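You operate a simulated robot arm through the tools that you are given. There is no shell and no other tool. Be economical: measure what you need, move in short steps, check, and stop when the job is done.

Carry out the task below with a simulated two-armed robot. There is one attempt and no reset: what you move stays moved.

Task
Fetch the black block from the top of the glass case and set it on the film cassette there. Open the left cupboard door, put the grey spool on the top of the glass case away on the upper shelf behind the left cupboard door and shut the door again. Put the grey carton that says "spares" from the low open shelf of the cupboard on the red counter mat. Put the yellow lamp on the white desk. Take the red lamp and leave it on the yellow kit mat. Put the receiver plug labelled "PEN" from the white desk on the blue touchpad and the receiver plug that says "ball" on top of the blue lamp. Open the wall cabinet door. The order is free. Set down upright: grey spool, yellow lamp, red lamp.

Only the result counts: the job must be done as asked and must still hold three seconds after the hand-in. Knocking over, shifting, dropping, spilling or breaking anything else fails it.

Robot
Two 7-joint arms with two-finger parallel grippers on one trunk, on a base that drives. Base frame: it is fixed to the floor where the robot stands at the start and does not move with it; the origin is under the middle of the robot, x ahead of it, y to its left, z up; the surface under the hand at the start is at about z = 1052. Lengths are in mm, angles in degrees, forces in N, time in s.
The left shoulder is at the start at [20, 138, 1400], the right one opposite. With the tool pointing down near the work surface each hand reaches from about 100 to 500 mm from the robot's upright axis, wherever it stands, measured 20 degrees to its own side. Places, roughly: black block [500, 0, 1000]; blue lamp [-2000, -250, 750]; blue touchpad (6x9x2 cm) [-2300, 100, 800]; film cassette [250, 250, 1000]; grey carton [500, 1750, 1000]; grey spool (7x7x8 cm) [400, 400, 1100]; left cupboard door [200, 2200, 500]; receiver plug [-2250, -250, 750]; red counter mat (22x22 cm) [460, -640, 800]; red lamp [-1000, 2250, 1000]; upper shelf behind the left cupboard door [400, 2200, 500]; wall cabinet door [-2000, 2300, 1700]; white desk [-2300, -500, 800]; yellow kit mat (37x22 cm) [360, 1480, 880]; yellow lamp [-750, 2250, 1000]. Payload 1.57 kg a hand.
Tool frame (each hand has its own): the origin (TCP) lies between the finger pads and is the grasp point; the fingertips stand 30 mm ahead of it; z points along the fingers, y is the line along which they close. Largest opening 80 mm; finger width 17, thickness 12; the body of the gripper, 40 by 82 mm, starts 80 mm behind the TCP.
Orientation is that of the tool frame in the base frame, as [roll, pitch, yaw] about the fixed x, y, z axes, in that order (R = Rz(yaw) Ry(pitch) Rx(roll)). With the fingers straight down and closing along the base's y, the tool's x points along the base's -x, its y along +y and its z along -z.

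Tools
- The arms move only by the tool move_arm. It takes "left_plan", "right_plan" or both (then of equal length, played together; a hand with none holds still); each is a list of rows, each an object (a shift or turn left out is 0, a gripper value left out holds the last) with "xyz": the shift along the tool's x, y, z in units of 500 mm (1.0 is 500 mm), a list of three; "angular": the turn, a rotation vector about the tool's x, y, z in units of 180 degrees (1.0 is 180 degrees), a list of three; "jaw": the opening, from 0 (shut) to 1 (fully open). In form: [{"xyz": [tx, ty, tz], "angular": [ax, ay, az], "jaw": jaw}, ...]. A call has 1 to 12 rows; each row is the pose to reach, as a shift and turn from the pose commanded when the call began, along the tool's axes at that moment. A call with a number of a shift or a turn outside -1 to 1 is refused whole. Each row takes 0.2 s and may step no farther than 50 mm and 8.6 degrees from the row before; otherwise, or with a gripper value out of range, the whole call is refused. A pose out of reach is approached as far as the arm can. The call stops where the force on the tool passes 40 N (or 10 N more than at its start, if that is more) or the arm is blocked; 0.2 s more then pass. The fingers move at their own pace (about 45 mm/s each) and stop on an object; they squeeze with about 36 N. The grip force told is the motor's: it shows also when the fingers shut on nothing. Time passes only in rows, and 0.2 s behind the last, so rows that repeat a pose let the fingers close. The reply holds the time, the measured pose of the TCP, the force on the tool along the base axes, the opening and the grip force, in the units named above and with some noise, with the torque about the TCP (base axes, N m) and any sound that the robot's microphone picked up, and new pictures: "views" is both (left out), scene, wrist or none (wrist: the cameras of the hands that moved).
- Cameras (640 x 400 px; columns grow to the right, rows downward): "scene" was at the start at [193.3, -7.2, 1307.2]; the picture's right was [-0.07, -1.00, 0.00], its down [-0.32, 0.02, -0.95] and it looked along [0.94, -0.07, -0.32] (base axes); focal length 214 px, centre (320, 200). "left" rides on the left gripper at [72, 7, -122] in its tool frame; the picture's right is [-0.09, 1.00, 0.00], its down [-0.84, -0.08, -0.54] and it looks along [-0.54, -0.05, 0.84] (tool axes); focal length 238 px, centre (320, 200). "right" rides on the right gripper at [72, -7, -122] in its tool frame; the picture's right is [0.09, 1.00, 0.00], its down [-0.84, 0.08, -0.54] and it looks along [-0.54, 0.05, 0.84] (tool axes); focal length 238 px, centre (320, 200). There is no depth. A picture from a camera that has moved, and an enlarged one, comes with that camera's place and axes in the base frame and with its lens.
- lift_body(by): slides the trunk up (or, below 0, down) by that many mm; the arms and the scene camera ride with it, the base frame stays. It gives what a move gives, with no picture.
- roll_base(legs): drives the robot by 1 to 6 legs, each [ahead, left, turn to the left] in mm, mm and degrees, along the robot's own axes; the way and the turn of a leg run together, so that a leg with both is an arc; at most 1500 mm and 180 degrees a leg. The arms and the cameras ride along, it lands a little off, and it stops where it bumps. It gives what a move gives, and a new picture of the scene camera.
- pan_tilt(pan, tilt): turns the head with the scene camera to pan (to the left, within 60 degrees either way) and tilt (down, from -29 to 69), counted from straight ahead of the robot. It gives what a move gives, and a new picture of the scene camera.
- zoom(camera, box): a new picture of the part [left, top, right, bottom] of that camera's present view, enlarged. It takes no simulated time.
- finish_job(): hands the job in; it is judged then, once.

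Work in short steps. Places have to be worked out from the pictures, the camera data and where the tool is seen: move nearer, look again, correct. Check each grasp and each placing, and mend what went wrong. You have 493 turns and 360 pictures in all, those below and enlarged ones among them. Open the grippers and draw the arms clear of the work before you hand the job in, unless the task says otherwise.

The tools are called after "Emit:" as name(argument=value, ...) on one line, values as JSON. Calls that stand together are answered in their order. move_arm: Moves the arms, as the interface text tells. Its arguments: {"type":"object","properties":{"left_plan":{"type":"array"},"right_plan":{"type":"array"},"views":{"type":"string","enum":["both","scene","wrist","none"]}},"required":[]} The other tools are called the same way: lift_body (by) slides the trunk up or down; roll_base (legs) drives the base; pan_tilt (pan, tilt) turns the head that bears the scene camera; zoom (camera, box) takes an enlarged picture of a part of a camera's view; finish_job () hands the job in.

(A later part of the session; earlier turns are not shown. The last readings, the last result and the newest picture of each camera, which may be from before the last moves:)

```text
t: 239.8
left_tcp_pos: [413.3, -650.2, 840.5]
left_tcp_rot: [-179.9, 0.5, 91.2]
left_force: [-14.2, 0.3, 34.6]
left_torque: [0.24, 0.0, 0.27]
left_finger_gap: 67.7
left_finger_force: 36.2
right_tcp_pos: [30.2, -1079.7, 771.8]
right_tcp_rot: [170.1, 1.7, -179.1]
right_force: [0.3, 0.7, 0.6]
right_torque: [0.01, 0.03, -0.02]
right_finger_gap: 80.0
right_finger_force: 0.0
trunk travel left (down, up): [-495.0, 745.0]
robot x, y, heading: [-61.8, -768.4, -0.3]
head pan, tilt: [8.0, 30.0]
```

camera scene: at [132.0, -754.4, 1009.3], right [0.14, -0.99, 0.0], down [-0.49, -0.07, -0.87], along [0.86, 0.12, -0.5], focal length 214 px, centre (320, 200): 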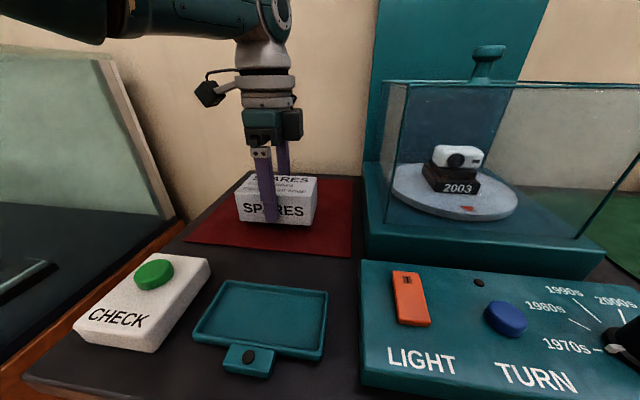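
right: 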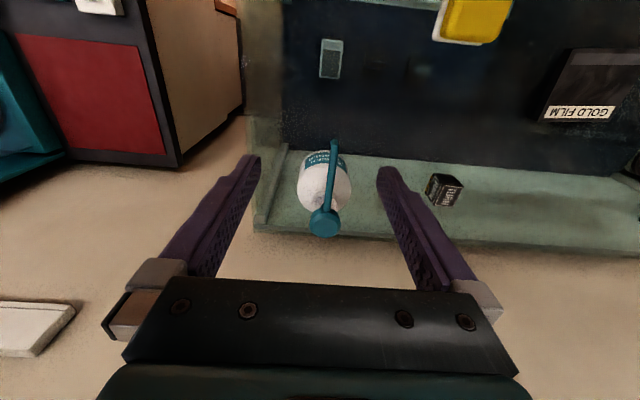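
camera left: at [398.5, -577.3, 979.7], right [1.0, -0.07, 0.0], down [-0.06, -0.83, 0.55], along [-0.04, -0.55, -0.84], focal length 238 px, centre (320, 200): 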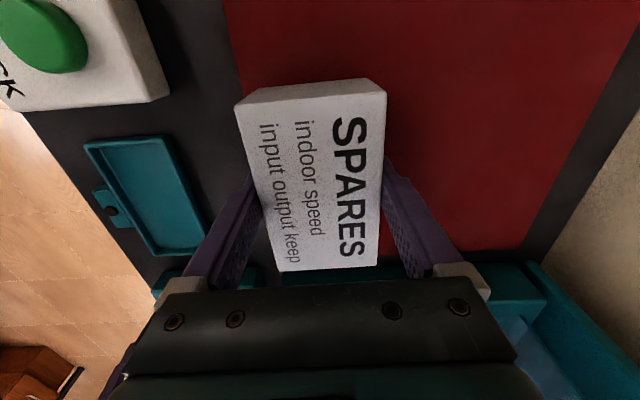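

Contact. Ease up 2 mm, open, and rise.

Emit:
move_arm(left_plan=[{"xyz": [0, 0, -0.004]}, {"xyz": [0, 0, -0.004]}, {"xyz": [0, 0, -0.004], "jaw": 1}, {"xyz": [0, 0, -0.004], "jaw": 1}, {"xyz": [0, 0, -0.004], "jaw": 1}, {"xyz": [0, 0, -0.06]}, {"xyz": [0, 0, -0.14]}, {"xyz": [0, 0, -0.2]}], views="scene")

```text
t: 241.7
left_tcp_pos: [411.9, -650.7, 938.8]
left_tcp_rot: [-179.6, 0.6, 91.1]
left_force: [0.8, 0.1, 0.4]
left_torque: [-0.01, -0.01, 0.01]
left_finger_gap: 79.9
left_finger_force: 0.1
right_tcp_pos: [28.6, -1081.0, 770.0]
right_tcp_rot: [170.2, 1.8, -179.2]
right_force: [-0.5, 0.2, 1.3]
right_torque: [-0.01, 0.0, -0.01]
right_finger_gap: 79.8
right_finger_force: 0.0
trunk travel left (down, up): [-495.0, 745.0]
robot x, y, heading: [-55.2, -764.4, -0.2]
head pan, tilt: [8.0, 30.0]
camera scene: at [131.9, -754.3, 1009.3], right [0.14, -0.99, 0.0], down [-0.5, -0.07, -0.87], along [0.86, 0.12, -0.5], focal length 214 px, centre (320, 200)
```

scene: 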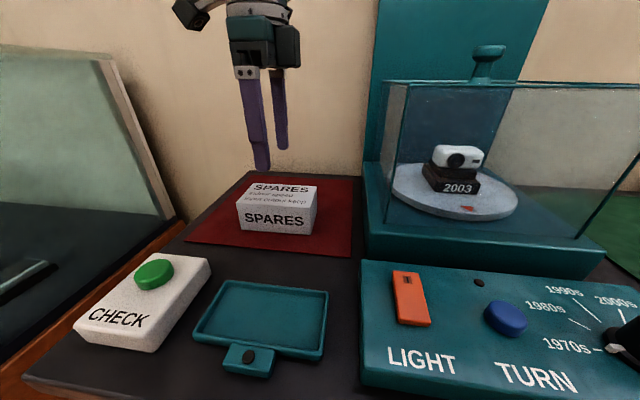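

Carton sits squarely on the red mat. Back out, un-yaw the left hand, and restore the right hand to a normal forward pose.

Emit:
roll_base(legs=[[-450, 0, 0]])

Emit:
move_arm(left_plan=[{"angular": [0, 0, -0.045]}, {"angular": [0, 0, -0.09]}, {"angular": [0, 0, -0.135]}, {"angular": [0, 0, -0.18]}, {"angular": [0, 0, -0.225]}, {"angular": [0, 0, -0.27]}, {"angular": [0, 0, -0.315]}, {"angular": [0, 0, -0.36]}, {"angular": [0, 0, -0.405]}, {"angular": [0, 0, -0.45]}, {"angular": [0, 0, -0.495]}, {"angular": [0, 0, -0.495]}], right_plan=[{"xyz": [-0.05, 0, 0], "angular": [0.02, 0, 0]}, {"xyz": [-0.1, 0, 0], "angular": [0.04, 0, 0]}, {"xyz": [-0.15, 0, 0], "angular": [0.054, 0, 0]}, {"xyz": [-0.2, 0, 0], "angular": [0.054, 0, 0]}, {"xyz": [-0.26, 0.03, 0], "angular": [0.054, 0, 0]}, {"xyz": [-0.32, 0.06, 0], "angular": [0.054, 0, 0]}, {"xyz": [-0.38, 0.1, 0], "angular": [0.054, 0, 0]}, {"xyz": [-0.44, 0.14, 0], "angular": [0.054, 0, 0]}, {"xyz": [-0.5, 0.18, 0], "angular": [0.054, 0, 0]}, {"xyz": [-0.5, 0.22, 0], "angular": [0.054, 0, 0]}, {"xyz": [-0.5, 0.26, 0], "angular": [0.054, 0, 0]}, {"xyz": [-0.5, 0.26, 0], "angular": [0.054, 0, 0]}], views="none")

```text
t: 244.4
left_tcp_pos: [-38.5, -650.0, 938.4]
left_tcp_rot: [-179.7, 0.5, 90.9]
left_force: [0.4, -0.6, -0.2]
left_torque: [-0.01, 0.01, 0.03]
left_finger_gap: 79.9
left_finger_force: 0.0
right_tcp_pos: [-424.0, -1079.1, 771.5]
right_tcp_rot: [170.0, 1.8, -179.3]
right_force: [-0.7, -0.8, -0.3]
right_torque: [-0.01, 0.04, -0.03]
right_finger_gap: 80.0
right_finger_force: 0.1
trunk travel left (down, up): [-495.0, 745.0]
robot x, y, heading: [-511.9, -760.0, -0.3]
head pan, tilt: [8.0, 30.0]
camera scene: at [-320.7, -753.4, 1009.3], right [0.13, -0.99, 0.0], down [-0.5, -0.07, -0.87], along [0.86, 0.12, -0.5], focal length 214 px, centre (320, 200)
```

scene: 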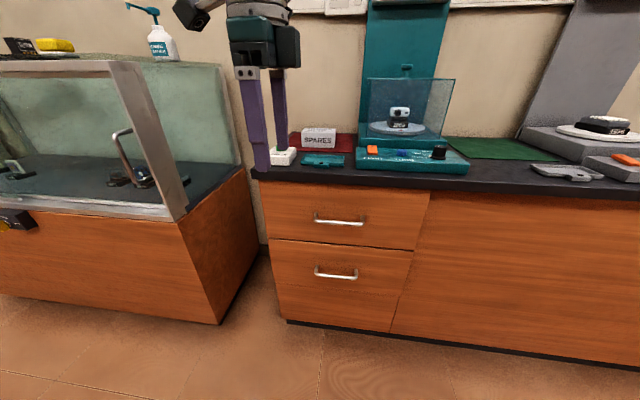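

```text
t: 247.0
left_tcp_pos: [-39.8, -650.6, 938.0]
left_tcp_rot: [-179.4, -0.3, -179.9]
left_force: [-0.2, -0.3, 0.9]
left_torque: [-0.02, 0.04, -0.01]
left_finger_gap: 80.1
left_finger_force: 0.1
right_tcp_pos: [-174.6, -949.8, 800.5]
right_tcp_rot: [180.0, 1.8, -179.2]
right_force: [-0.6, -0.5, -0.1]
right_torque: [0.04, 0.0, 0.03]
right_finger_gap: 80.0
right_finger_force: 0.1
trunk travel left (down, up): [-495.0, 745.0]
robot x, y, heading: [-513.0, -763.0, -0.2]
head pan, tilt: [8.0, 30.0]
```

Now drive to the lamps' wall shelf: strafe left, back a bit, and turn to face +y.

Emit:
roll_base(legs=[[0, 1500, 0], [0, 850, 0], [-350, 0, 0], [0, 0, 90]])

Emit:
lift_body(by=200)

Emit:
pan_tilt(pan=0, tilt=25)

```text
t: 264.2
left_tcp_pos: [-982.3, 2040.4, 937.2]
left_tcp_rot: [-179.6, -0.4, -87.6]
left_force: [-0.4, -0.4, -0.6]
left_torque: [-0.03, 0.04, -0.02]
left_finger_gap: 79.8
left_finger_force: 0.1
right_tcp_pos: [-676.6, 1916.8, 801.0]
right_tcp_rot: [179.9, 1.8, -87.0]
right_force: [-0.1, 0.4, 1.4]
right_torque: [-0.02, 0.0, -0.04]
right_finger_gap: 80.2
right_finger_force: 0.0
trunk travel left (down, up): [-495.0, 745.0]
robot x, y, heading: [-842.7, 1571.8, 92.0]
head pan, tilt: [8.0, 30.0]
camera scene: at [-867.1, 1763.2, 1009.3], right [0.98, 0.18, 0.0], down [0.09, -0.49, -0.87], along [-0.15, 0.85, -0.5], focal length 214 px, centre (320, 200)
```

scene: 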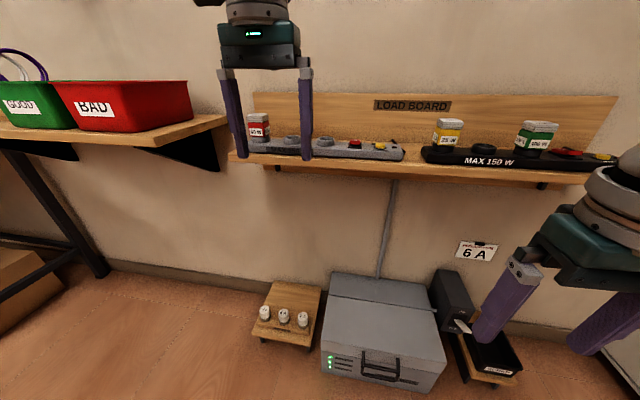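

```text
t: 266.4
left_tcp_pos: [-981.5, 2040.3, 1138.9]
left_tcp_rot: [-179.5, -0.3, -87.7]
left_force: [-0.3, -1.1, 1.2]
left_torque: [0.03, -0.01, 0.01]
left_finger_gap: 79.9
left_finger_force: 0.2
right_tcp_pos: [-677.3, 1916.6, 1000.1]
right_tcp_rot: [179.9, 1.8, -86.9]
right_force: [0.8, 0.1, 0.7]
right_torque: [-0.01, 0.0, -0.02]
right_finger_gap: 79.9
right_finger_force: 0.1
trunk travel left (down, up): [-695.0, 545.0]
robot x, y, heading: [-846.9, 1573.6, 92.4]
head pan, tilt: [8.0, 30.0]
```

```text
t: 267.1
left_tcp_pos: [-981.2, 2040.3, 1137.2]
left_tcp_rot: [-179.5, -0.2, -87.6]
left_force: [-0.2, 0.1, 0.3]
left_torque: [-0.01, -0.01, 0.01]
left_finger_gap: 80.2
left_finger_force: 0.1
right_tcp_pos: [-676.7, 1918.3, 1000.4]
right_tcp_rot: [179.9, 1.8, -86.9]
right_force: [1.3, 0.9, -0.5]
right_torque: [0.0, -0.01, 0.0]
right_finger_gap: 79.6
right_finger_force: 0.1
trunk travel left (down, up): [-695.0, 545.0]
robot x, y, heading: [-844.7, 1574.2, 92.0]
head pan, tilt: [0.0, 25.0]
camera scene: at [-854.7, 1766.2, 1217.2], right [1.0, 0.04, 0.0], down [0.02, -0.42, -0.91], along [-0.03, 0.91, -0.42], focal length 214 px, centre (320, 200)
```

scene: 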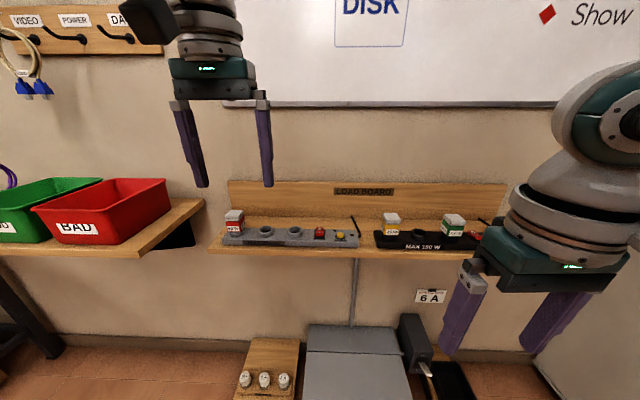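

Emit:
zoom(camera="scene", box=[200, 190, 360, 270])

Emit:
zoom(camera="scene", box=[350, 190, 510, 270])

```text
4.00 times, centred on (280, 230) of scene
camera zoom: at [-854.7, 1766.2, 1217.2], right [1.0, 0.04, 0.0], down [0.02, -0.42, -0.91], along [-0.03, 0.91, -0.42], focal length 858 px, centre (480, 80)
```

zoom: 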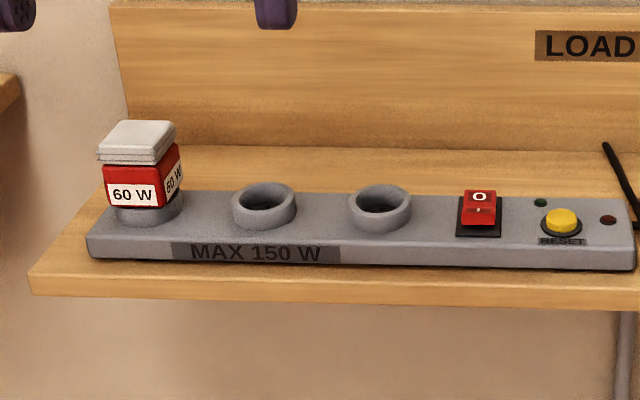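

```text
4.00 times, centred on (430, 230) of scene
camera zoom: at [-854.7, 1766.2, 1217.2], right [1.0, 0.04, 0.0], down [0.02, -0.42, -0.91], along [-0.03, 0.91, -0.42], focal length 858 px, centre (-120, 80)
```

zoom: 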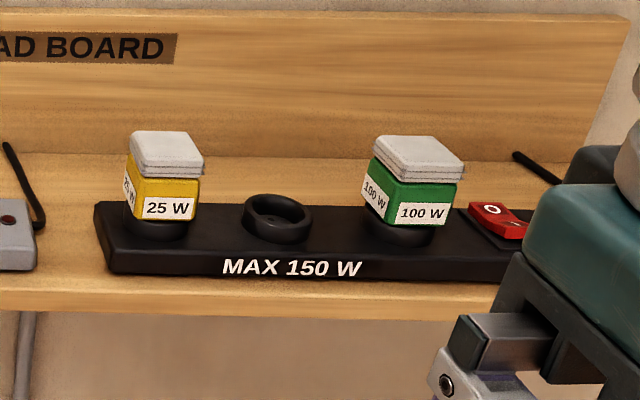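

The lamps triangulate to: red ≈[−1124, 2313], yellow ≈[−668, 2315], tops z≈917, ~45 mm blocks in ring sockets. I lower the trunk 150, and align the left hand with the red lamp.

Emit:
lift_body(by=-150)

Emit:
roll_base(legs=[[0, 150, -2], [120, 0, 0]])

Emit:
zoom(camera="left", box=[0, 0, 640, 400])

```text
t: 268.8
left_tcp_pos: [-981.9, 2041.7, 987.3]
left_tcp_rot: [-179.5, -0.4, -87.6]
left_force: [0.0, 0.2, 0.3]
left_torque: [0.01, -0.02, 0.02]
left_finger_gap: 79.9
left_finger_force: 0.0
right_tcp_pos: [-678.1, 1918.7, 851.1]
right_tcp_rot: [179.9, 1.8, -86.9]
right_force: [0.0, -0.1, -0.8]
right_torque: [0.03, 0.03, -0.04]
right_finger_gap: 79.7
right_finger_force: 0.0
trunk travel left (down, up): [-545.0, 695.0]
robot x, y, heading: [-845.4, 1574.7, 92.1]
head pan, tilt: [0.0, 25.0]
```

```text
t: 271.1
left_tcp_pos: [-1115.4, 2163.1, 988.4]
left_tcp_rot: [-179.6, -0.3, -89.4]
left_force: [0.3, 0.0, -0.1]
left_torque: [0.0, -0.03, 0.02]
left_finger_gap: 79.8
left_finger_force: 0.1
right_tcp_pos: [-814.7, 2030.0, 849.7]
right_tcp_rot: [179.9, 1.8, -88.7]
right_force: [0.0, 0.3, 0.3]
right_torque: [-0.03, 0.01, -0.01]
right_finger_gap: 80.1
right_finger_force: 0.0
trunk travel left (down, up): [-545.0, 695.0]
robot x, y, heading: [-996.9, 1689.2, 90.2]
head pan, tilt: [0.0, 25.0]
camera scene: at [-997.6, 1883.8, 1067.3], right [1.0, 0.0, 0.0], down [0.0, -0.42, -0.91], along [0.0, 0.91, -0.42], focal length 214 px, centre (320, 200)
```

scene: 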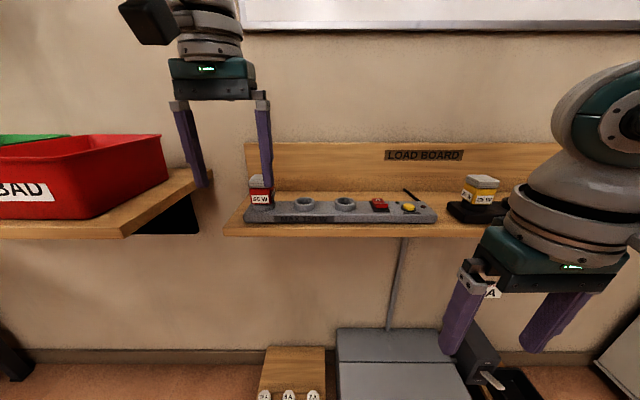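

```text
1.00 times, centred on (320, 200) of left (not enlarged: the box is as wide or as high as the picture)
camera zoom: at [-1122.9, 2090.9, 1111.3], right [-1.0, 0.08, -0.01], down [0.06, 0.84, 0.54], along [0.05, 0.54, -0.84], focal length 238 px, centre (320, 200)
```

zoom: 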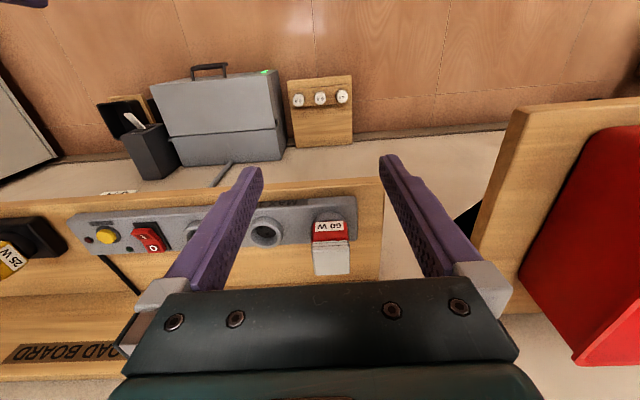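

Red lamp refined: centre ≈[−1118, 2300], body z 873–918. Lower the hand to z≈908 and drive in so the open fingers straddle it.

Emit:
move_arm(left_plan=[{"xyz": [0, 0.003, 0.08]}, {"xyz": [0, 0.005, 0.16]}, {"xyz": [0, 0.005, 0.16]}], views="none")

Emit:
roll_base(legs=[[100, 0, 0]])

Emit:
zoom(camera="left", box=[0, 0, 640, 400])

```text
t: 271.9
left_tcp_pos: [-1117.8, 2163.9, 908.6]
left_tcp_rot: [-179.5, -0.4, -89.5]
left_force: [0.0, 0.3, 0.5]
left_torque: [0.02, 0.0, 0.0]
left_finger_gap: 80.0
left_finger_force: 0.1
right_tcp_pos: [-816.8, 2029.2, 850.3]
right_tcp_rot: [179.9, 1.8, -88.7]
right_force: [0.0, -0.1, -0.4]
right_torque: [0.01, -0.02, 0.02]
right_finger_gap: 80.2
right_finger_force: 0.0
trunk travel left (down, up): [-545.0, 695.0]
robot x, y, heading: [-997.3, 1692.2, 90.0]
head pan, tilt: [0.0, 25.0]
```

```text
t: 273.0
left_tcp_pos: [-1117.3, 2262.6, 909.4]
left_tcp_rot: [-179.4, -0.3, -89.5]
left_force: [-0.6, -0.1, 0.6]
left_torque: [0.0, 0.02, 0.02]
left_finger_gap: 80.1
left_finger_force: 0.1
right_tcp_pos: [-816.2, 2127.7, 850.0]
right_tcp_rot: [179.8, 1.8, -88.8]
right_force: [-0.7, 0.1, -0.1]
right_torque: [-0.02, 0.0, 0.01]
right_finger_gap: 80.0
right_finger_force: 0.0
trunk travel left (down, up): [-545.0, 695.0]
robot x, y, heading: [-995.6, 1790.2, 90.3]
head pan, tilt: [0.0, 25.0]
camera scene: at [-997.9, 1982.2, 1067.3], right [1.0, 0.0, 0.0], down [0.0, -0.42, -0.91], along [0.0, 0.91, -0.42], focal length 214 px, centre (320, 200)
```

scene: 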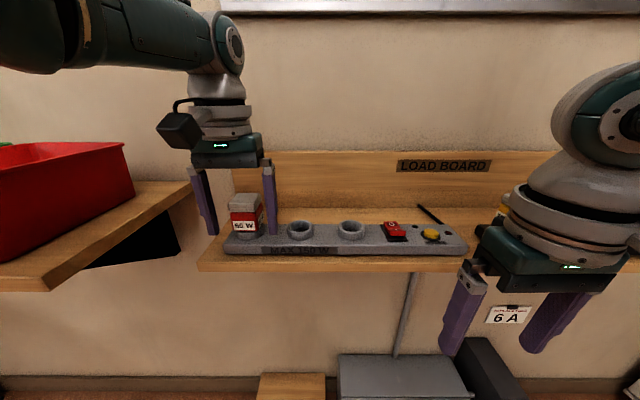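

```text
1.00 times, centred on (320, 200) of left (not enlarged: the box is as wide or as high as the picture)
camera zoom: at [-1124.2, 2191.0, 1032.7], right [-1.0, 0.08, -0.01], down [0.07, 0.84, 0.54], along [0.05, 0.54, -0.84], focal length 238 px, centre (320, 200)
```

zoom: 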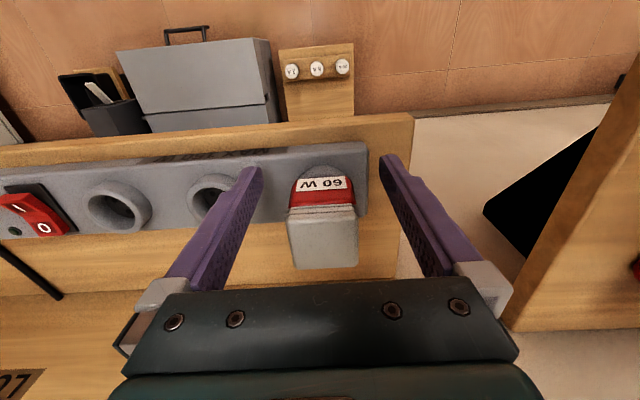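

Raise the right hand clear of the shelf, and move the last 31 mm.

Emit:
move_arm(right_plan=[{"xyz": [0, 0, -0.08]}, {"xyz": [0, 0, -0.16]}, {"xyz": [0, 0, -0.24]}], views="none")

Emit:
roll_base(legs=[[32, 0, 0]])

Emit:
zoom(camera="left", box=[0, 0, 640, 400])

```text
t: 273.8
left_tcp_pos: [-1116.0, 2262.3, 908.9]
left_tcp_rot: [-179.5, -0.3, -89.5]
left_force: [-0.2, 0.6, 0.6]
left_torque: [-0.04, -0.02, -0.02]
left_finger_gap: 79.9
left_finger_force: 0.0
right_tcp_pos: [-815.5, 2122.0, 968.1]
right_tcp_rot: [180.0, 1.9, -88.8]
right_force: [-0.1, -0.2, -0.3]
right_torque: [-0.02, -0.02, -0.01]
right_finger_gap: 80.1
right_finger_force: 0.0
trunk travel left (down, up): [-545.0, 695.0]
robot x, y, heading: [-996.3, 1790.5, 90.1]
head pan, tilt: [0.0, 25.0]
```

```text
t: 274.6
left_tcp_pos: [-1117.3, 2294.4, 909.3]
left_tcp_rot: [-179.5, -0.4, -89.5]
left_force: [0.4, 0.6, -0.5]
left_torque: [-0.02, 0.0, -0.01]
left_finger_gap: 80.0
left_finger_force: 0.0
right_tcp_pos: [-816.8, 2154.9, 968.5]
right_tcp_rot: [179.8, 1.8, -88.8]
right_force: [0.4, 0.5, -0.6]
right_torque: [-0.01, 0.02, 0.01]
right_finger_gap: 79.8
right_finger_force: 0.0
trunk travel left (down, up): [-545.0, 695.0]
robot x, y, heading: [-997.2, 1818.6, 90.1]
head pan, tilt: [0.0, 25.0]
camera scene: at [-998.0, 2013.6, 1067.3], right [1.0, 0.0, 0.0], down [0.0, -0.42, -0.91], along [0.0, 0.91, -0.42], focal length 214 px, centre (320, 200)
```

scene: 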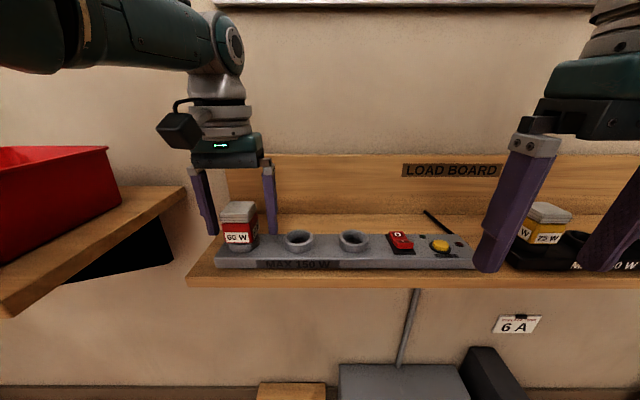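

```text
1.00 times, centred on (320, 200) of left (not enlarged: the box is as wide or as high as the picture)
camera zoom: at [-1124.4, 2222.4, 1032.6], right [-1.0, 0.08, -0.01], down [0.07, 0.84, 0.54], along [0.05, 0.54, -0.84], focal length 238 px, centre (320, 200)
```

zoom: 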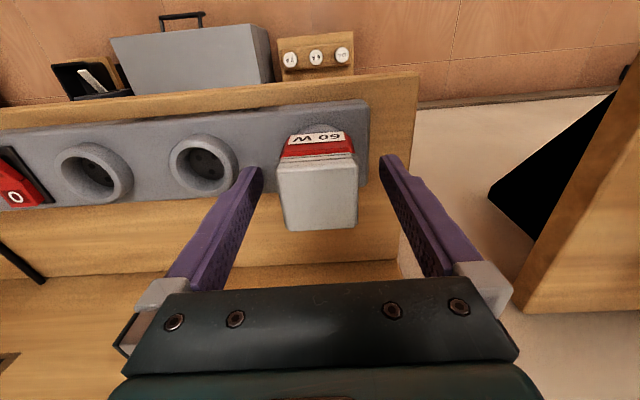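

Aligned. Grip the red lamp and lift it straight out.

Emit:
move_arm(left_plan=[{"jaw": 0.3}, {"jaw": 0.3}, {"jaw": 0.3}, {"jaw": 0.3}, {"xyz": [0, 0, -0.02]}, {"xyz": [0, 0, -0.06]}, {"xyz": [0, 0, -0.1]}, {"xyz": [0, 0, -0.1]}], views="both")

```text
t: 276.4
left_tcp_pos: [-1118.3, 2294.2, 957.7]
left_tcp_rot: [-179.4, -0.5, -89.5]
left_force: [0.4, 0.6, -1.8]
left_torque: [0.02, 0.01, -0.02]
left_finger_gap: 41.5
left_finger_force: 36.2
right_tcp_pos: [-815.4, 2153.2, 968.6]
right_tcp_rot: [179.8, 1.9, -88.8]
right_force: [0.0, -0.4, -0.2]
right_torque: [-0.01, -0.04, 0.0]
right_finger_gap: 79.9
right_finger_force: 0.1
trunk travel left (down, up): [-545.0, 695.0]
robot x, y, heading: [-998.5, 1825.0, 90.2]
head pan, tilt: [0.0, 25.0]
camera scene: at [-998.0, 2013.2, 1067.2], right [1.0, 0.0, 0.0], down [0.0, -0.42, -0.91], along [0.0, 0.91, -0.42], focal length 214 px, centre (320, 200)
camera left: at [-1124.9, 2222.8, 1082.6], right [-1.0, 0.08, -0.01], down [0.06, 0.84, 0.54], along [0.05, 0.53, -0.84], focal length 238 px, centre (320, 200)
```

scene: 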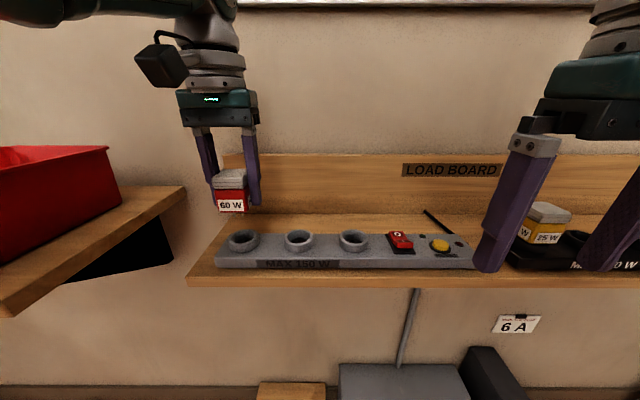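
left: 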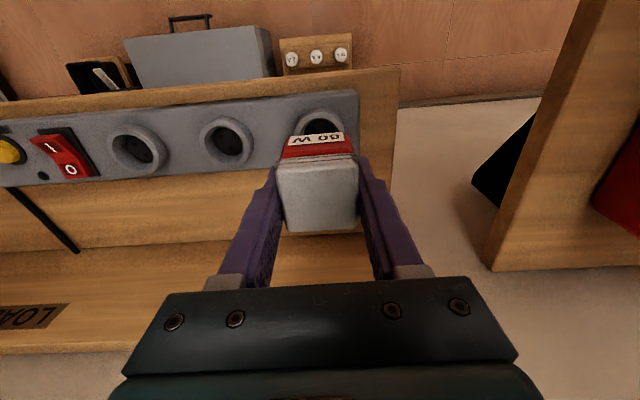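

Red lamp lifted (41.5 mm grip). Back out, turn to face the cupboard and approach the kit mat.

Emit:
roll_base(legs=[[-250, 0, 0], [0, 0, -90], [690, -230, 0]])

Emit:
pan_tilt(pan=10, tilt=25)

Emit:
zoom(camera="left", box=[0, 0, 640, 400])

```text
t: 285.6
left_tcp_pos: [175.0, 1474.1, 958.6]
left_tcp_rot: [-179.6, -0.3, -179.4]
left_force: [0.0, 0.0, 0.2]
left_torque: [-0.03, -0.01, 0.0]
left_finger_gap: 41.4
left_finger_force: 35.7
right_tcp_pos: [34.6, 1172.4, 968.8]
right_tcp_rot: [179.8, 1.7, -178.8]
right_force: [-0.6, -0.6, 0.9]
right_torque: [0.0, 0.02, 0.02]
right_finger_gap: 79.7
right_finger_force: 0.1
trunk travel left (down, up): [-545.0, 695.0]
robot x, y, heading: [-298.5, 1353.8, -0.1]
head pan, tilt: [0.0, 25.0]
camera scene: at [-105.8, 1354.1, 1067.3], right [0.0, -1.0, 0.0], down [-0.42, 0.0, -0.91], along [0.91, 0.0, -0.42], focal length 214 px, centre (320, 200)
```

scene: 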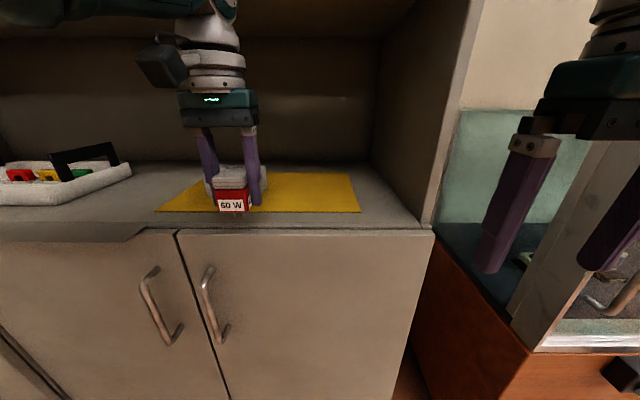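

```text
t: 286.4
left_tcp_pos: [174.8, 1474.1, 958.9]
left_tcp_rot: [-179.3, -0.5, -179.4]
left_force: [0.0, 0.0, -0.2]
left_torque: [-0.01, -0.02, -0.01]
left_finger_gap: 41.4
left_finger_force: 36.1
right_tcp_pos: [33.8, 1172.0, 969.8]
right_tcp_rot: [179.9, 1.8, -178.7]
right_force: [-0.1, -0.3, -1.1]
right_torque: [0.01, 0.01, 0.0]
right_finger_gap: 80.0
right_finger_force: 0.0
trunk travel left (down, up): [-545.0, 695.0]
robot x, y, heading: [-298.6, 1352.2, 0.3]
head pan, tilt: [10.0, 25.0]
camera scene: at [-107.3, 1370.1, 1067.3], right [0.18, -0.98, 0.0], down [-0.42, -0.07, -0.91], along [0.89, 0.16, -0.42], focal length 214 px, centre (320, 200)
```

scene: 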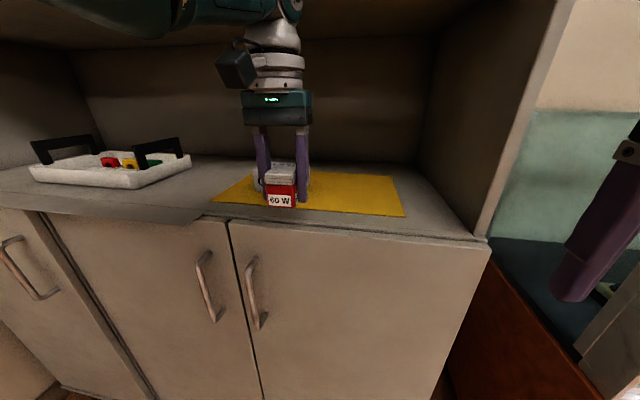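

```text
1.00 times, centred on (320, 200) of left (not enlarged: the box is as wide or as high as the picture)
camera zoom: at [102.8, 1481.0, 1082.3], right [0.08, 1.0, -0.01], down [0.84, -0.06, 0.54], along [0.54, -0.05, -0.84], focal length 238 px, centre (320, 200)
```

zoom: 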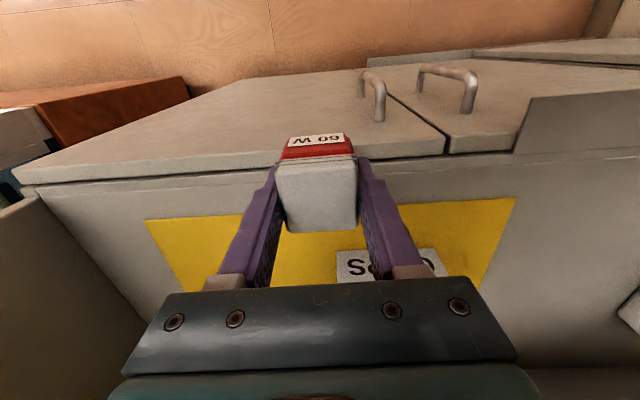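

Mat: front x≈244, y 1283–1664; CLIPS occupies y≈1450–1600. I'll place the lamp at ≈[330, 1365]. Retract the right hand first, then drive.

Emit:
move_arm(right_plan=[{"xyz": [0.08, 0, 0]}, {"xyz": [0.16, 0, 0]}, {"xyz": [0.24, 0, 0]}], views="none")

Emit:
roll_base(legs=[[0, -105, 0], [150, 0, 0]])

Emit:
zoom(camera="left", box=[0, 0, 640, 400])

```text
t: 287.2
left_tcp_pos: [173.9, 1473.3, 959.0]
left_tcp_rot: [-179.6, -0.4, -179.4]
left_force: [1.1, 0.3, -0.9]
left_torque: [0.01, -0.01, -0.03]
left_finger_gap: 41.5
left_finger_force: 36.3
right_tcp_pos: [-78.8, 1169.0, 963.8]
right_tcp_rot: [180.0, 1.7, -178.8]
right_force: [-0.3, -0.7, 1.5]
right_torque: [0.0, -0.02, -0.01]
right_finger_gap: 79.9
right_finger_force: 0.1
right hand out of reach, approached as far as the arm can: row 3
trunk travel left (down, up): [-545.0, 695.0]
robot x, y, heading: [-297.8, 1355.3, -0.0]
head pan, tilt: [10.0, 25.0]
```

```text
t: 289.3
left_tcp_pos: [326.9, 1371.1, 960.0]
left_tcp_rot: [-179.5, -0.4, -179.4]
left_force: [0.1, 0.2, -1.1]
left_torque: [0.01, 0.01, 0.02]
left_finger_gap: 41.6
left_finger_force: 36.6
right_tcp_pos: [74.7, 1066.1, 964.4]
right_tcp_rot: [179.9, 1.7, -178.6]
right_force: [0.5, -0.4, -0.6]
right_torque: [0.0, 0.01, -0.03]
right_finger_gap: 80.2
right_finger_force: 0.0
trunk travel left (down, up): [-545.0, 695.0]
robot x, y, heading: [-142.4, 1252.9, 0.1]
head pan, tilt: [10.0, 25.0]
camera scene: at [45.3, 1267.1, 1067.3], right [0.18, -0.98, 0.0], down [-0.42, -0.08, -0.91], along [0.89, 0.16, -0.42], focal length 214 px, centre (320, 200)
```

scene: 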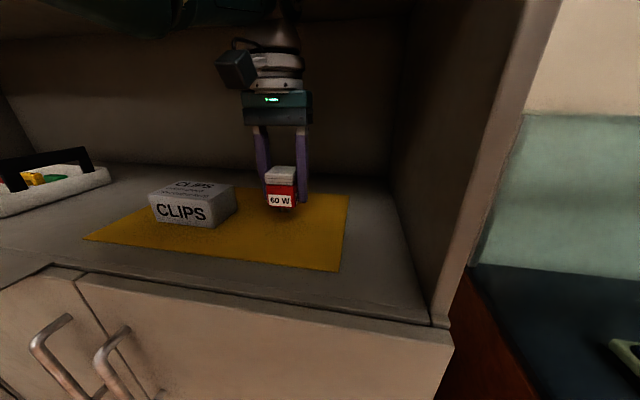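

```text
1.00 times, centred on (320, 200) of left (not enlarged: the box is as wide or as high as the picture)
camera zoom: at [255.2, 1378.2, 1082.3], right [0.08, 1.0, -0.01], down [0.84, -0.06, 0.54], along [0.54, -0.05, -0.84], focal length 238 px, centre (320, 200)
```

zoom: 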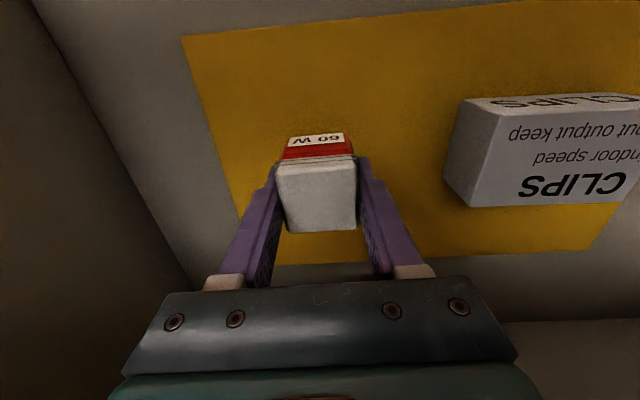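

Clear spot. Lower 28 mm, then feel for contact in small steps.

Emit:
move_arm(left_plan=[{"xyz": [0, 0, 0.03]}, {"xyz": [0, 0, 0.056]}, {"xyz": [0, 0, 0.056]}], views="none")

Emit:
zoom(camera="scene", box=[220, 140, 350, 240])

```text
t: 290.1
left_tcp_pos: [325.6, 1371.0, 930.8]
left_tcp_rot: [-179.5, -0.4, -179.4]
left_force: [-0.4, 0.1, -0.3]
left_torque: [0.01, 0.01, 0.03]
left_finger_gap: 41.2
left_finger_force: 35.6
right_tcp_pos: [73.8, 1066.2, 963.7]
right_tcp_rot: [180.0, 1.7, -178.6]
right_force: [0.5, -0.2, 0.0]
right_torque: [0.05, -0.02, 0.01]
right_finger_gap: 80.1
right_finger_force: 0.0
trunk travel left (down, up): [-545.0, 695.0]
robot x, y, heading: [-148.6, 1247.1, 0.3]
head pan, tilt: [10.0, 25.0]
```

```text
4.00 times, centred on (285, 190) of scene
camera zoom: at [45.0, 1267.1, 1067.3], right [0.18, -0.98, 0.0], down [-0.42, -0.08, -0.91], along [0.89, 0.16, -0.42], focal length 858 px, centre (460, 240)
```

zoom: 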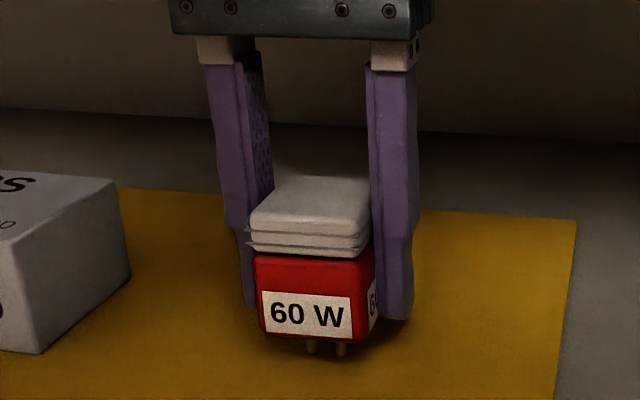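

The lamp has two short pins. Lower gradually.

Emit:
move_arm(left_plan=[{"xyz": [0, 0, 0.006]}, {"xyz": [0, 0, 0.012]}], views="none")

Emit:
zoom(camera="scene", box=[240, 150, 330, 230])

```text
t: 290.7
left_tcp_pos: [326.2, 1371.6, 928.4]
left_tcp_rot: [-179.5, -0.3, -179.4]
left_force: [-13.0, -1.2, 31.0]
left_torque: [0.05, 0.7, 0.02]
left_finger_gap: 41.6
left_finger_force: 36.0
right_tcp_pos: [74.6, 1066.4, 965.5]
right_tcp_rot: [179.8, 1.7, -178.7]
right_force: [0.0, 0.3, 0.1]
right_torque: [0.01, -0.03, 0.03]
right_finger_gap: 80.1
right_finger_force: 0.1
trunk travel left (down, up): [-545.0, 695.0]
robot x, y, heading: [-148.2, 1252.6, 0.3]
head pan, tilt: [10.0, 25.0]
```

```text
5.00 times, centred on (285, 190) of scene
camera zoom: at [44.8, 1267.7, 1067.9], right [0.18, -0.98, 0.0], down [-0.42, -0.07, -0.91], along [0.89, 0.16, -0.42], focal length 1072 px, centre (495, 250)
```

zoom: 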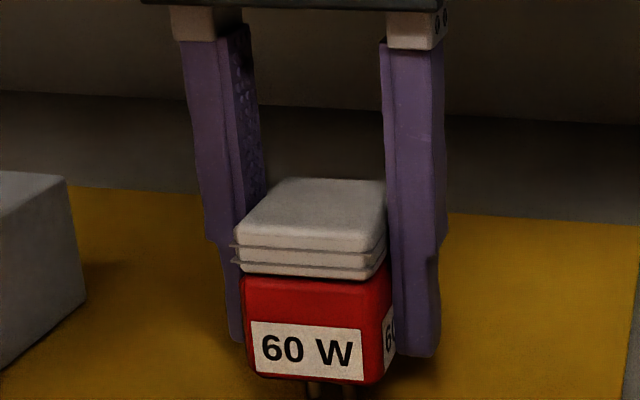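

It touches on its pins. Relieve the load and open slightly to see whether it stands.

Emit:
move_arm(left_plan=[{"xyz": [0, 0, -0.009]}, {"xyz": [0, 0, -0.009]}], views="none")

Emit:
move_arm(left_plan=[{"jaw": 0.56}, {"jaw": 0.6}, {"jaw": 0.6}], views="none")

Emit:
zoom(camera="scene", box=[240, 150, 330, 230])

```text
t: 291.3
left_tcp_pos: [326.5, 1370.3, 927.8]
left_tcp_rot: [-179.6, -0.4, -179.4]
left_force: [0.6, -0.1, -1.1]
left_torque: [0.0, 0.02, 0.02]
left_finger_gap: 41.3
left_finger_force: 35.8
right_tcp_pos: [75.4, 1066.0, 964.8]
right_tcp_rot: [179.9, 1.7, -178.8]
right_force: [0.0, 0.4, -0.3]
right_torque: [0.0, -0.01, 0.01]
right_finger_gap: 79.8
right_finger_force: 0.1
trunk travel left (down, up): [-545.0, 695.0]
robot x, y, heading: [-142.0, 1253.4, 0.0]
head pan, tilt: [10.0, 25.0]
```

```text
t: 292.1
left_tcp_pos: [327.2, 1370.9, 930.4]
left_tcp_rot: [-179.5, -0.4, -179.4]
left_force: [-0.9, 0.6, 0.3]
left_torque: [0.0, -0.02, 0.0]
left_finger_gap: 48.0
left_finger_force: 0.1
right_tcp_pos: [75.0, 1065.5, 964.3]
right_tcp_rot: [179.8, 1.7, -178.8]
right_force: [0.7, -0.9, 0.7]
right_torque: [0.0, 0.0, 0.0]
right_finger_gap: 80.2
right_finger_force: 0.1
trunk travel left (down, up): [-545.0, 695.0]
robot x, y, heading: [-145.8, 1252.2, 0.2]
head pan, tilt: [10.0, 25.0]
```

```text
5.00 times, centred on (285, 190) of scene
camera zoom: at [45.1, 1267.2, 1067.3], right [0.18, -0.98, 0.0], down [-0.42, -0.08, -0.91], along [0.89, 0.16, -0.42], focal length 1072 px, centre (495, 250)
```

zoom: 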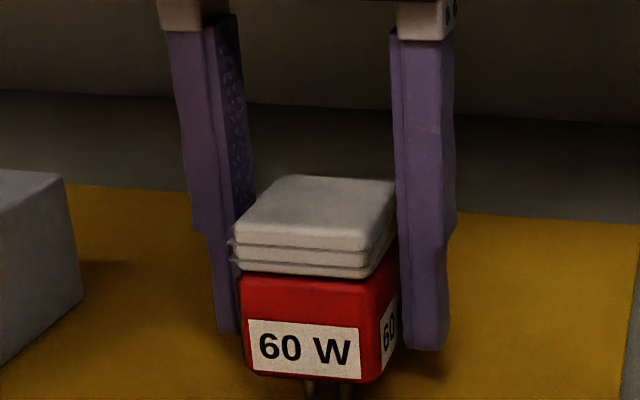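

It stands on its own. Open further, rise, and check again.

Emit:
move_arm(left_plan=[{"jaw": 1}, {"jaw": 1}, {"jaw": 1}, {"xyz": [0, 0, -0.03]}, {"xyz": [0, 0, -0.05]}], views="wrist")

Emit:
zoom(camera="scene", box=[240, 150, 330, 230])

```text
t: 293.3
left_tcp_pos: [325.7, 1369.4, 953.5]
left_tcp_rot: [-179.5, -0.4, -179.4]
left_force: [-0.5, 0.4, 0.5]
left_torque: [0.03, -0.03, 0.03]
left_finger_gap: 80.1
left_finger_force: 0.0
right_tcp_pos: [74.5, 1065.5, 964.4]
right_tcp_rot: [179.8, 1.7, -178.8]
right_force: [0.2, 0.2, 0.0]
right_torque: [0.02, 0.0, 0.01]
right_finger_gap: 79.9
right_finger_force: 0.1
trunk travel left (down, up): [-545.0, 695.0]
robot x, y, heading: [-148.6, 1251.4, 0.5]
head pan, tilt: [10.0, 25.0]
camera left: at [254.3, 1376.5, 1076.9], right [0.08, 1.0, -0.01], down [0.84, -0.06, 0.54], along [0.53, -0.05, -0.84], focal length 238 px, centre (320, 200)
```

left: 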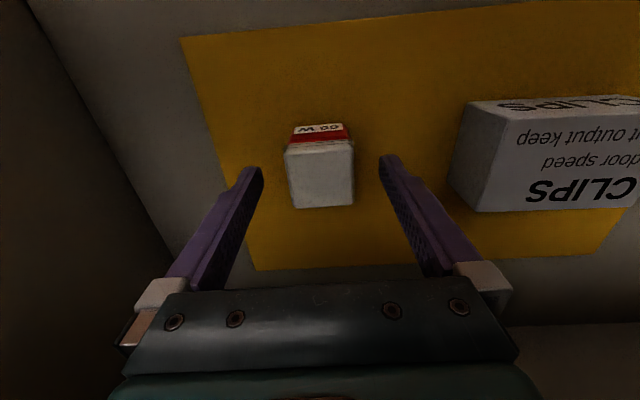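

```text
5.00 times, centred on (285, 190) of scene
camera zoom: at [45.1, 1267.2, 1067.3], right [0.18, -0.98, 0.0], down [-0.42, -0.08, -0.91], along [0.89, 0.16, -0.42], focal length 1072 px, centre (495, 250)
```

zoom: 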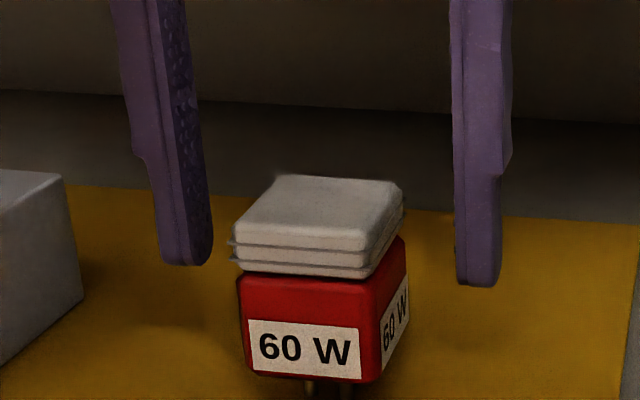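

Red lamp stands upright on the mat. Back out and go fetch the yellow lamp with the same hand.

Emit:
roll_base(legs=[[-400, 0, 0], [0, 0, 90], [430, 0, 0]])

Emit:
pan_tilt(pan=5, tilt=25)

Emit:
zoom(camera="left", box=[0, 0, 640, 400])

```text
t: 301.9
left_tcp_pos: [-671.9, 2156.8, 953.1]
left_tcp_rot: [-179.5, -0.4, -88.9]
left_force: [-1.2, 0.1, 0.0]
left_torque: [-0.02, -0.01, 0.03]
left_finger_gap: 80.0
left_finger_force: 0.0
right_tcp_pos: [-366.1, 1908.2, 963.8]
right_tcp_rot: [179.9, 1.7, -88.2]
right_force: [-0.3, -0.3, 0.1]
right_torque: [-0.01, -0.03, -0.01]
right_finger_gap: 79.7
right_finger_force: 0.0
trunk travel left (down, up): [-545.0, 695.0]
robot x, y, heading: [-550.8, 1684.3, 90.5]
head pan, tilt: [10.0, 25.0]
camera scene: at [-567.5, 1876.2, 1067.3], right [0.98, 0.19, 0.0], down [0.08, -0.42, -0.91], along [-0.17, 0.89, -0.42], focal length 214 px, centre (320, 200)
```

scene: 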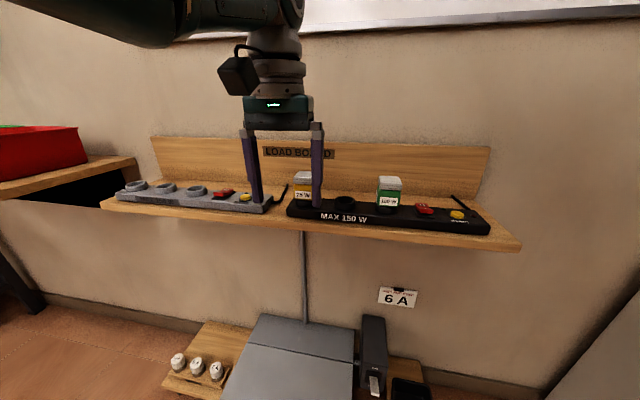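

```text
t: 302.6
left_tcp_pos: [-673.1, 2155.9, 954.1]
left_tcp_rot: [-179.6, -0.3, -89.0]
left_force: [-0.6, 0.1, 0.3]
left_torque: [-0.03, -0.01, 0.0]
left_finger_gap: 79.8
left_finger_force: 0.1
right_tcp_pos: [-366.0, 1908.9, 965.2]
right_tcp_rot: [179.9, 1.7, -88.3]
right_force: [0.4, -0.4, -0.4]
right_torque: [0.01, 0.0, -0.01]
right_finger_gap: 80.1
right_finger_force: 0.1
trunk travel left (down, up): [-545.0, 695.0]
robot x, y, heading: [-550.2, 1687.6, 90.7]
head pan, tilt: [5.0, 25.0]
camera scene: at [-559.6, 1877.2, 1067.3], right [0.99, 0.1, 0.0], down [0.04, -0.42, -0.91], along [-0.09, 0.9, -0.42], focal length 214 px, centre (320, 200)
```

scene: 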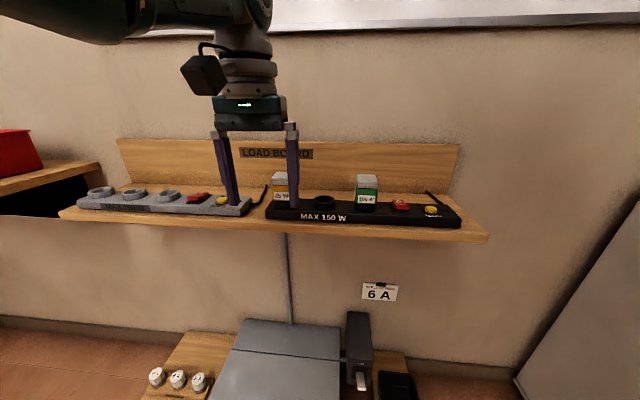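

```text
1.00 times, centred on (320, 200) of left (not enlarged: the box is as wide or as high as the picture)
camera zoom: at [-678.5, 2085.4, 1076.8], right [-1.0, 0.07, -0.01], down [0.06, 0.84, 0.54], along [0.05, 0.54, -0.84], focal length 238 px, centre (320, 200)
```

zoom: 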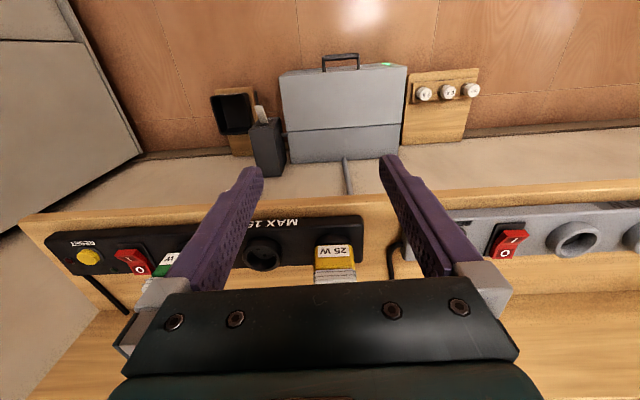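

Yellow lamp ≈[−680, 2293]. Correct x, lower to grasp height and drive in.

Emit:
move_arm(left_plan=[{"xyz": [0, 0.006, 0.045]}, {"xyz": [0, 0.012, 0.09]}, {"xyz": [0, 0.012, 0.09]}], views="none")

Emit:
roll_base(legs=[[100, 0, -0.5]])

Emit:
zoom(camera="left", box=[0, 0, 640, 400])

```text
t: 303.4
left_tcp_pos: [-676.8, 2155.9, 908.5]
left_tcp_rot: [-179.5, -0.3, -89.0]
left_force: [1.3, -0.3, -0.7]
left_torque: [0.0, 0.0, 0.01]
left_finger_gap: 80.0
left_finger_force: 0.1
right_tcp_pos: [-366.2, 1909.1, 965.1]
right_tcp_rot: [179.9, 1.8, -88.3]
right_force: [0.0, -0.5, -0.1]
right_torque: [0.01, 0.0, -0.01]
right_finger_gap: 80.0
right_finger_force: 0.1
trunk travel left (down, up): [-545.0, 695.0]
robot x, y, heading: [-548.6, 1686.7, 90.5]
head pan, tilt: [5.0, 25.0]
```

```text
t: 304.5
left_tcp_pos: [-673.3, 2255.6, 910.6]
left_tcp_rot: [-179.5, -0.3, -89.6]
left_force: [-0.4, -0.6, 0.1]
left_torque: [-0.01, 0.01, 0.0]
left_finger_gap: 80.0
left_finger_force: 0.0
right_tcp_pos: [-365.7, 2004.5, 964.0]
right_tcp_rot: [179.9, 1.7, -88.9]
right_force: [-0.6, -0.6, -0.7]
right_torque: [-0.02, -0.01, 0.01]
right_finger_gap: 80.1
right_finger_force: 0.0
trunk travel left (down, up): [-545.0, 695.0]
robot x, y, heading: [-549.7, 1785.0, 90.2]
head pan, tilt: [5.0, 25.0]
camera scene: at [-558.2, 1975.8, 1067.3], right [1.0, 0.09, 0.0], down [0.04, -0.42, -0.91], along [-0.08, 0.9, -0.42], focal length 214 px, centre (320, 200)
```

scene: 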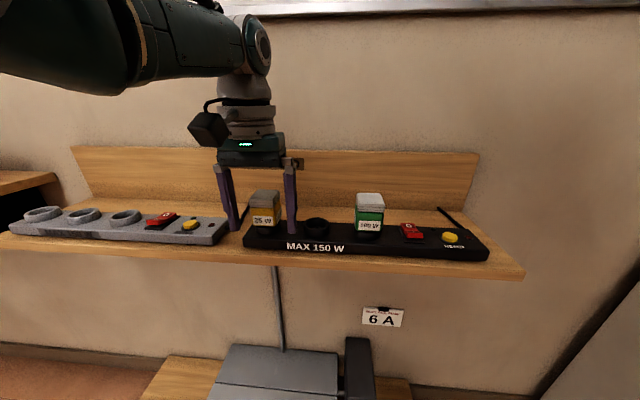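

```text
1.00 times, centred on (320, 200) of left (not enlarged: the box is as wide or as high as the picture)
camera zoom: at [-680.2, 2184.2, 1032.6], right [-1.0, 0.09, -0.01], down [0.07, 0.84, 0.54], along [0.05, 0.53, -0.84], focal length 238 px, centre (320, 200)
```

zoom: 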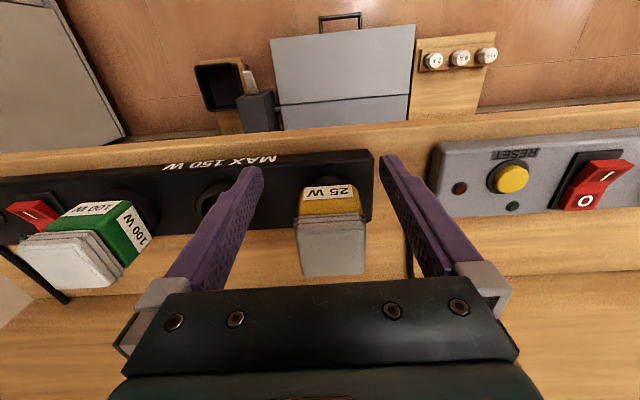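

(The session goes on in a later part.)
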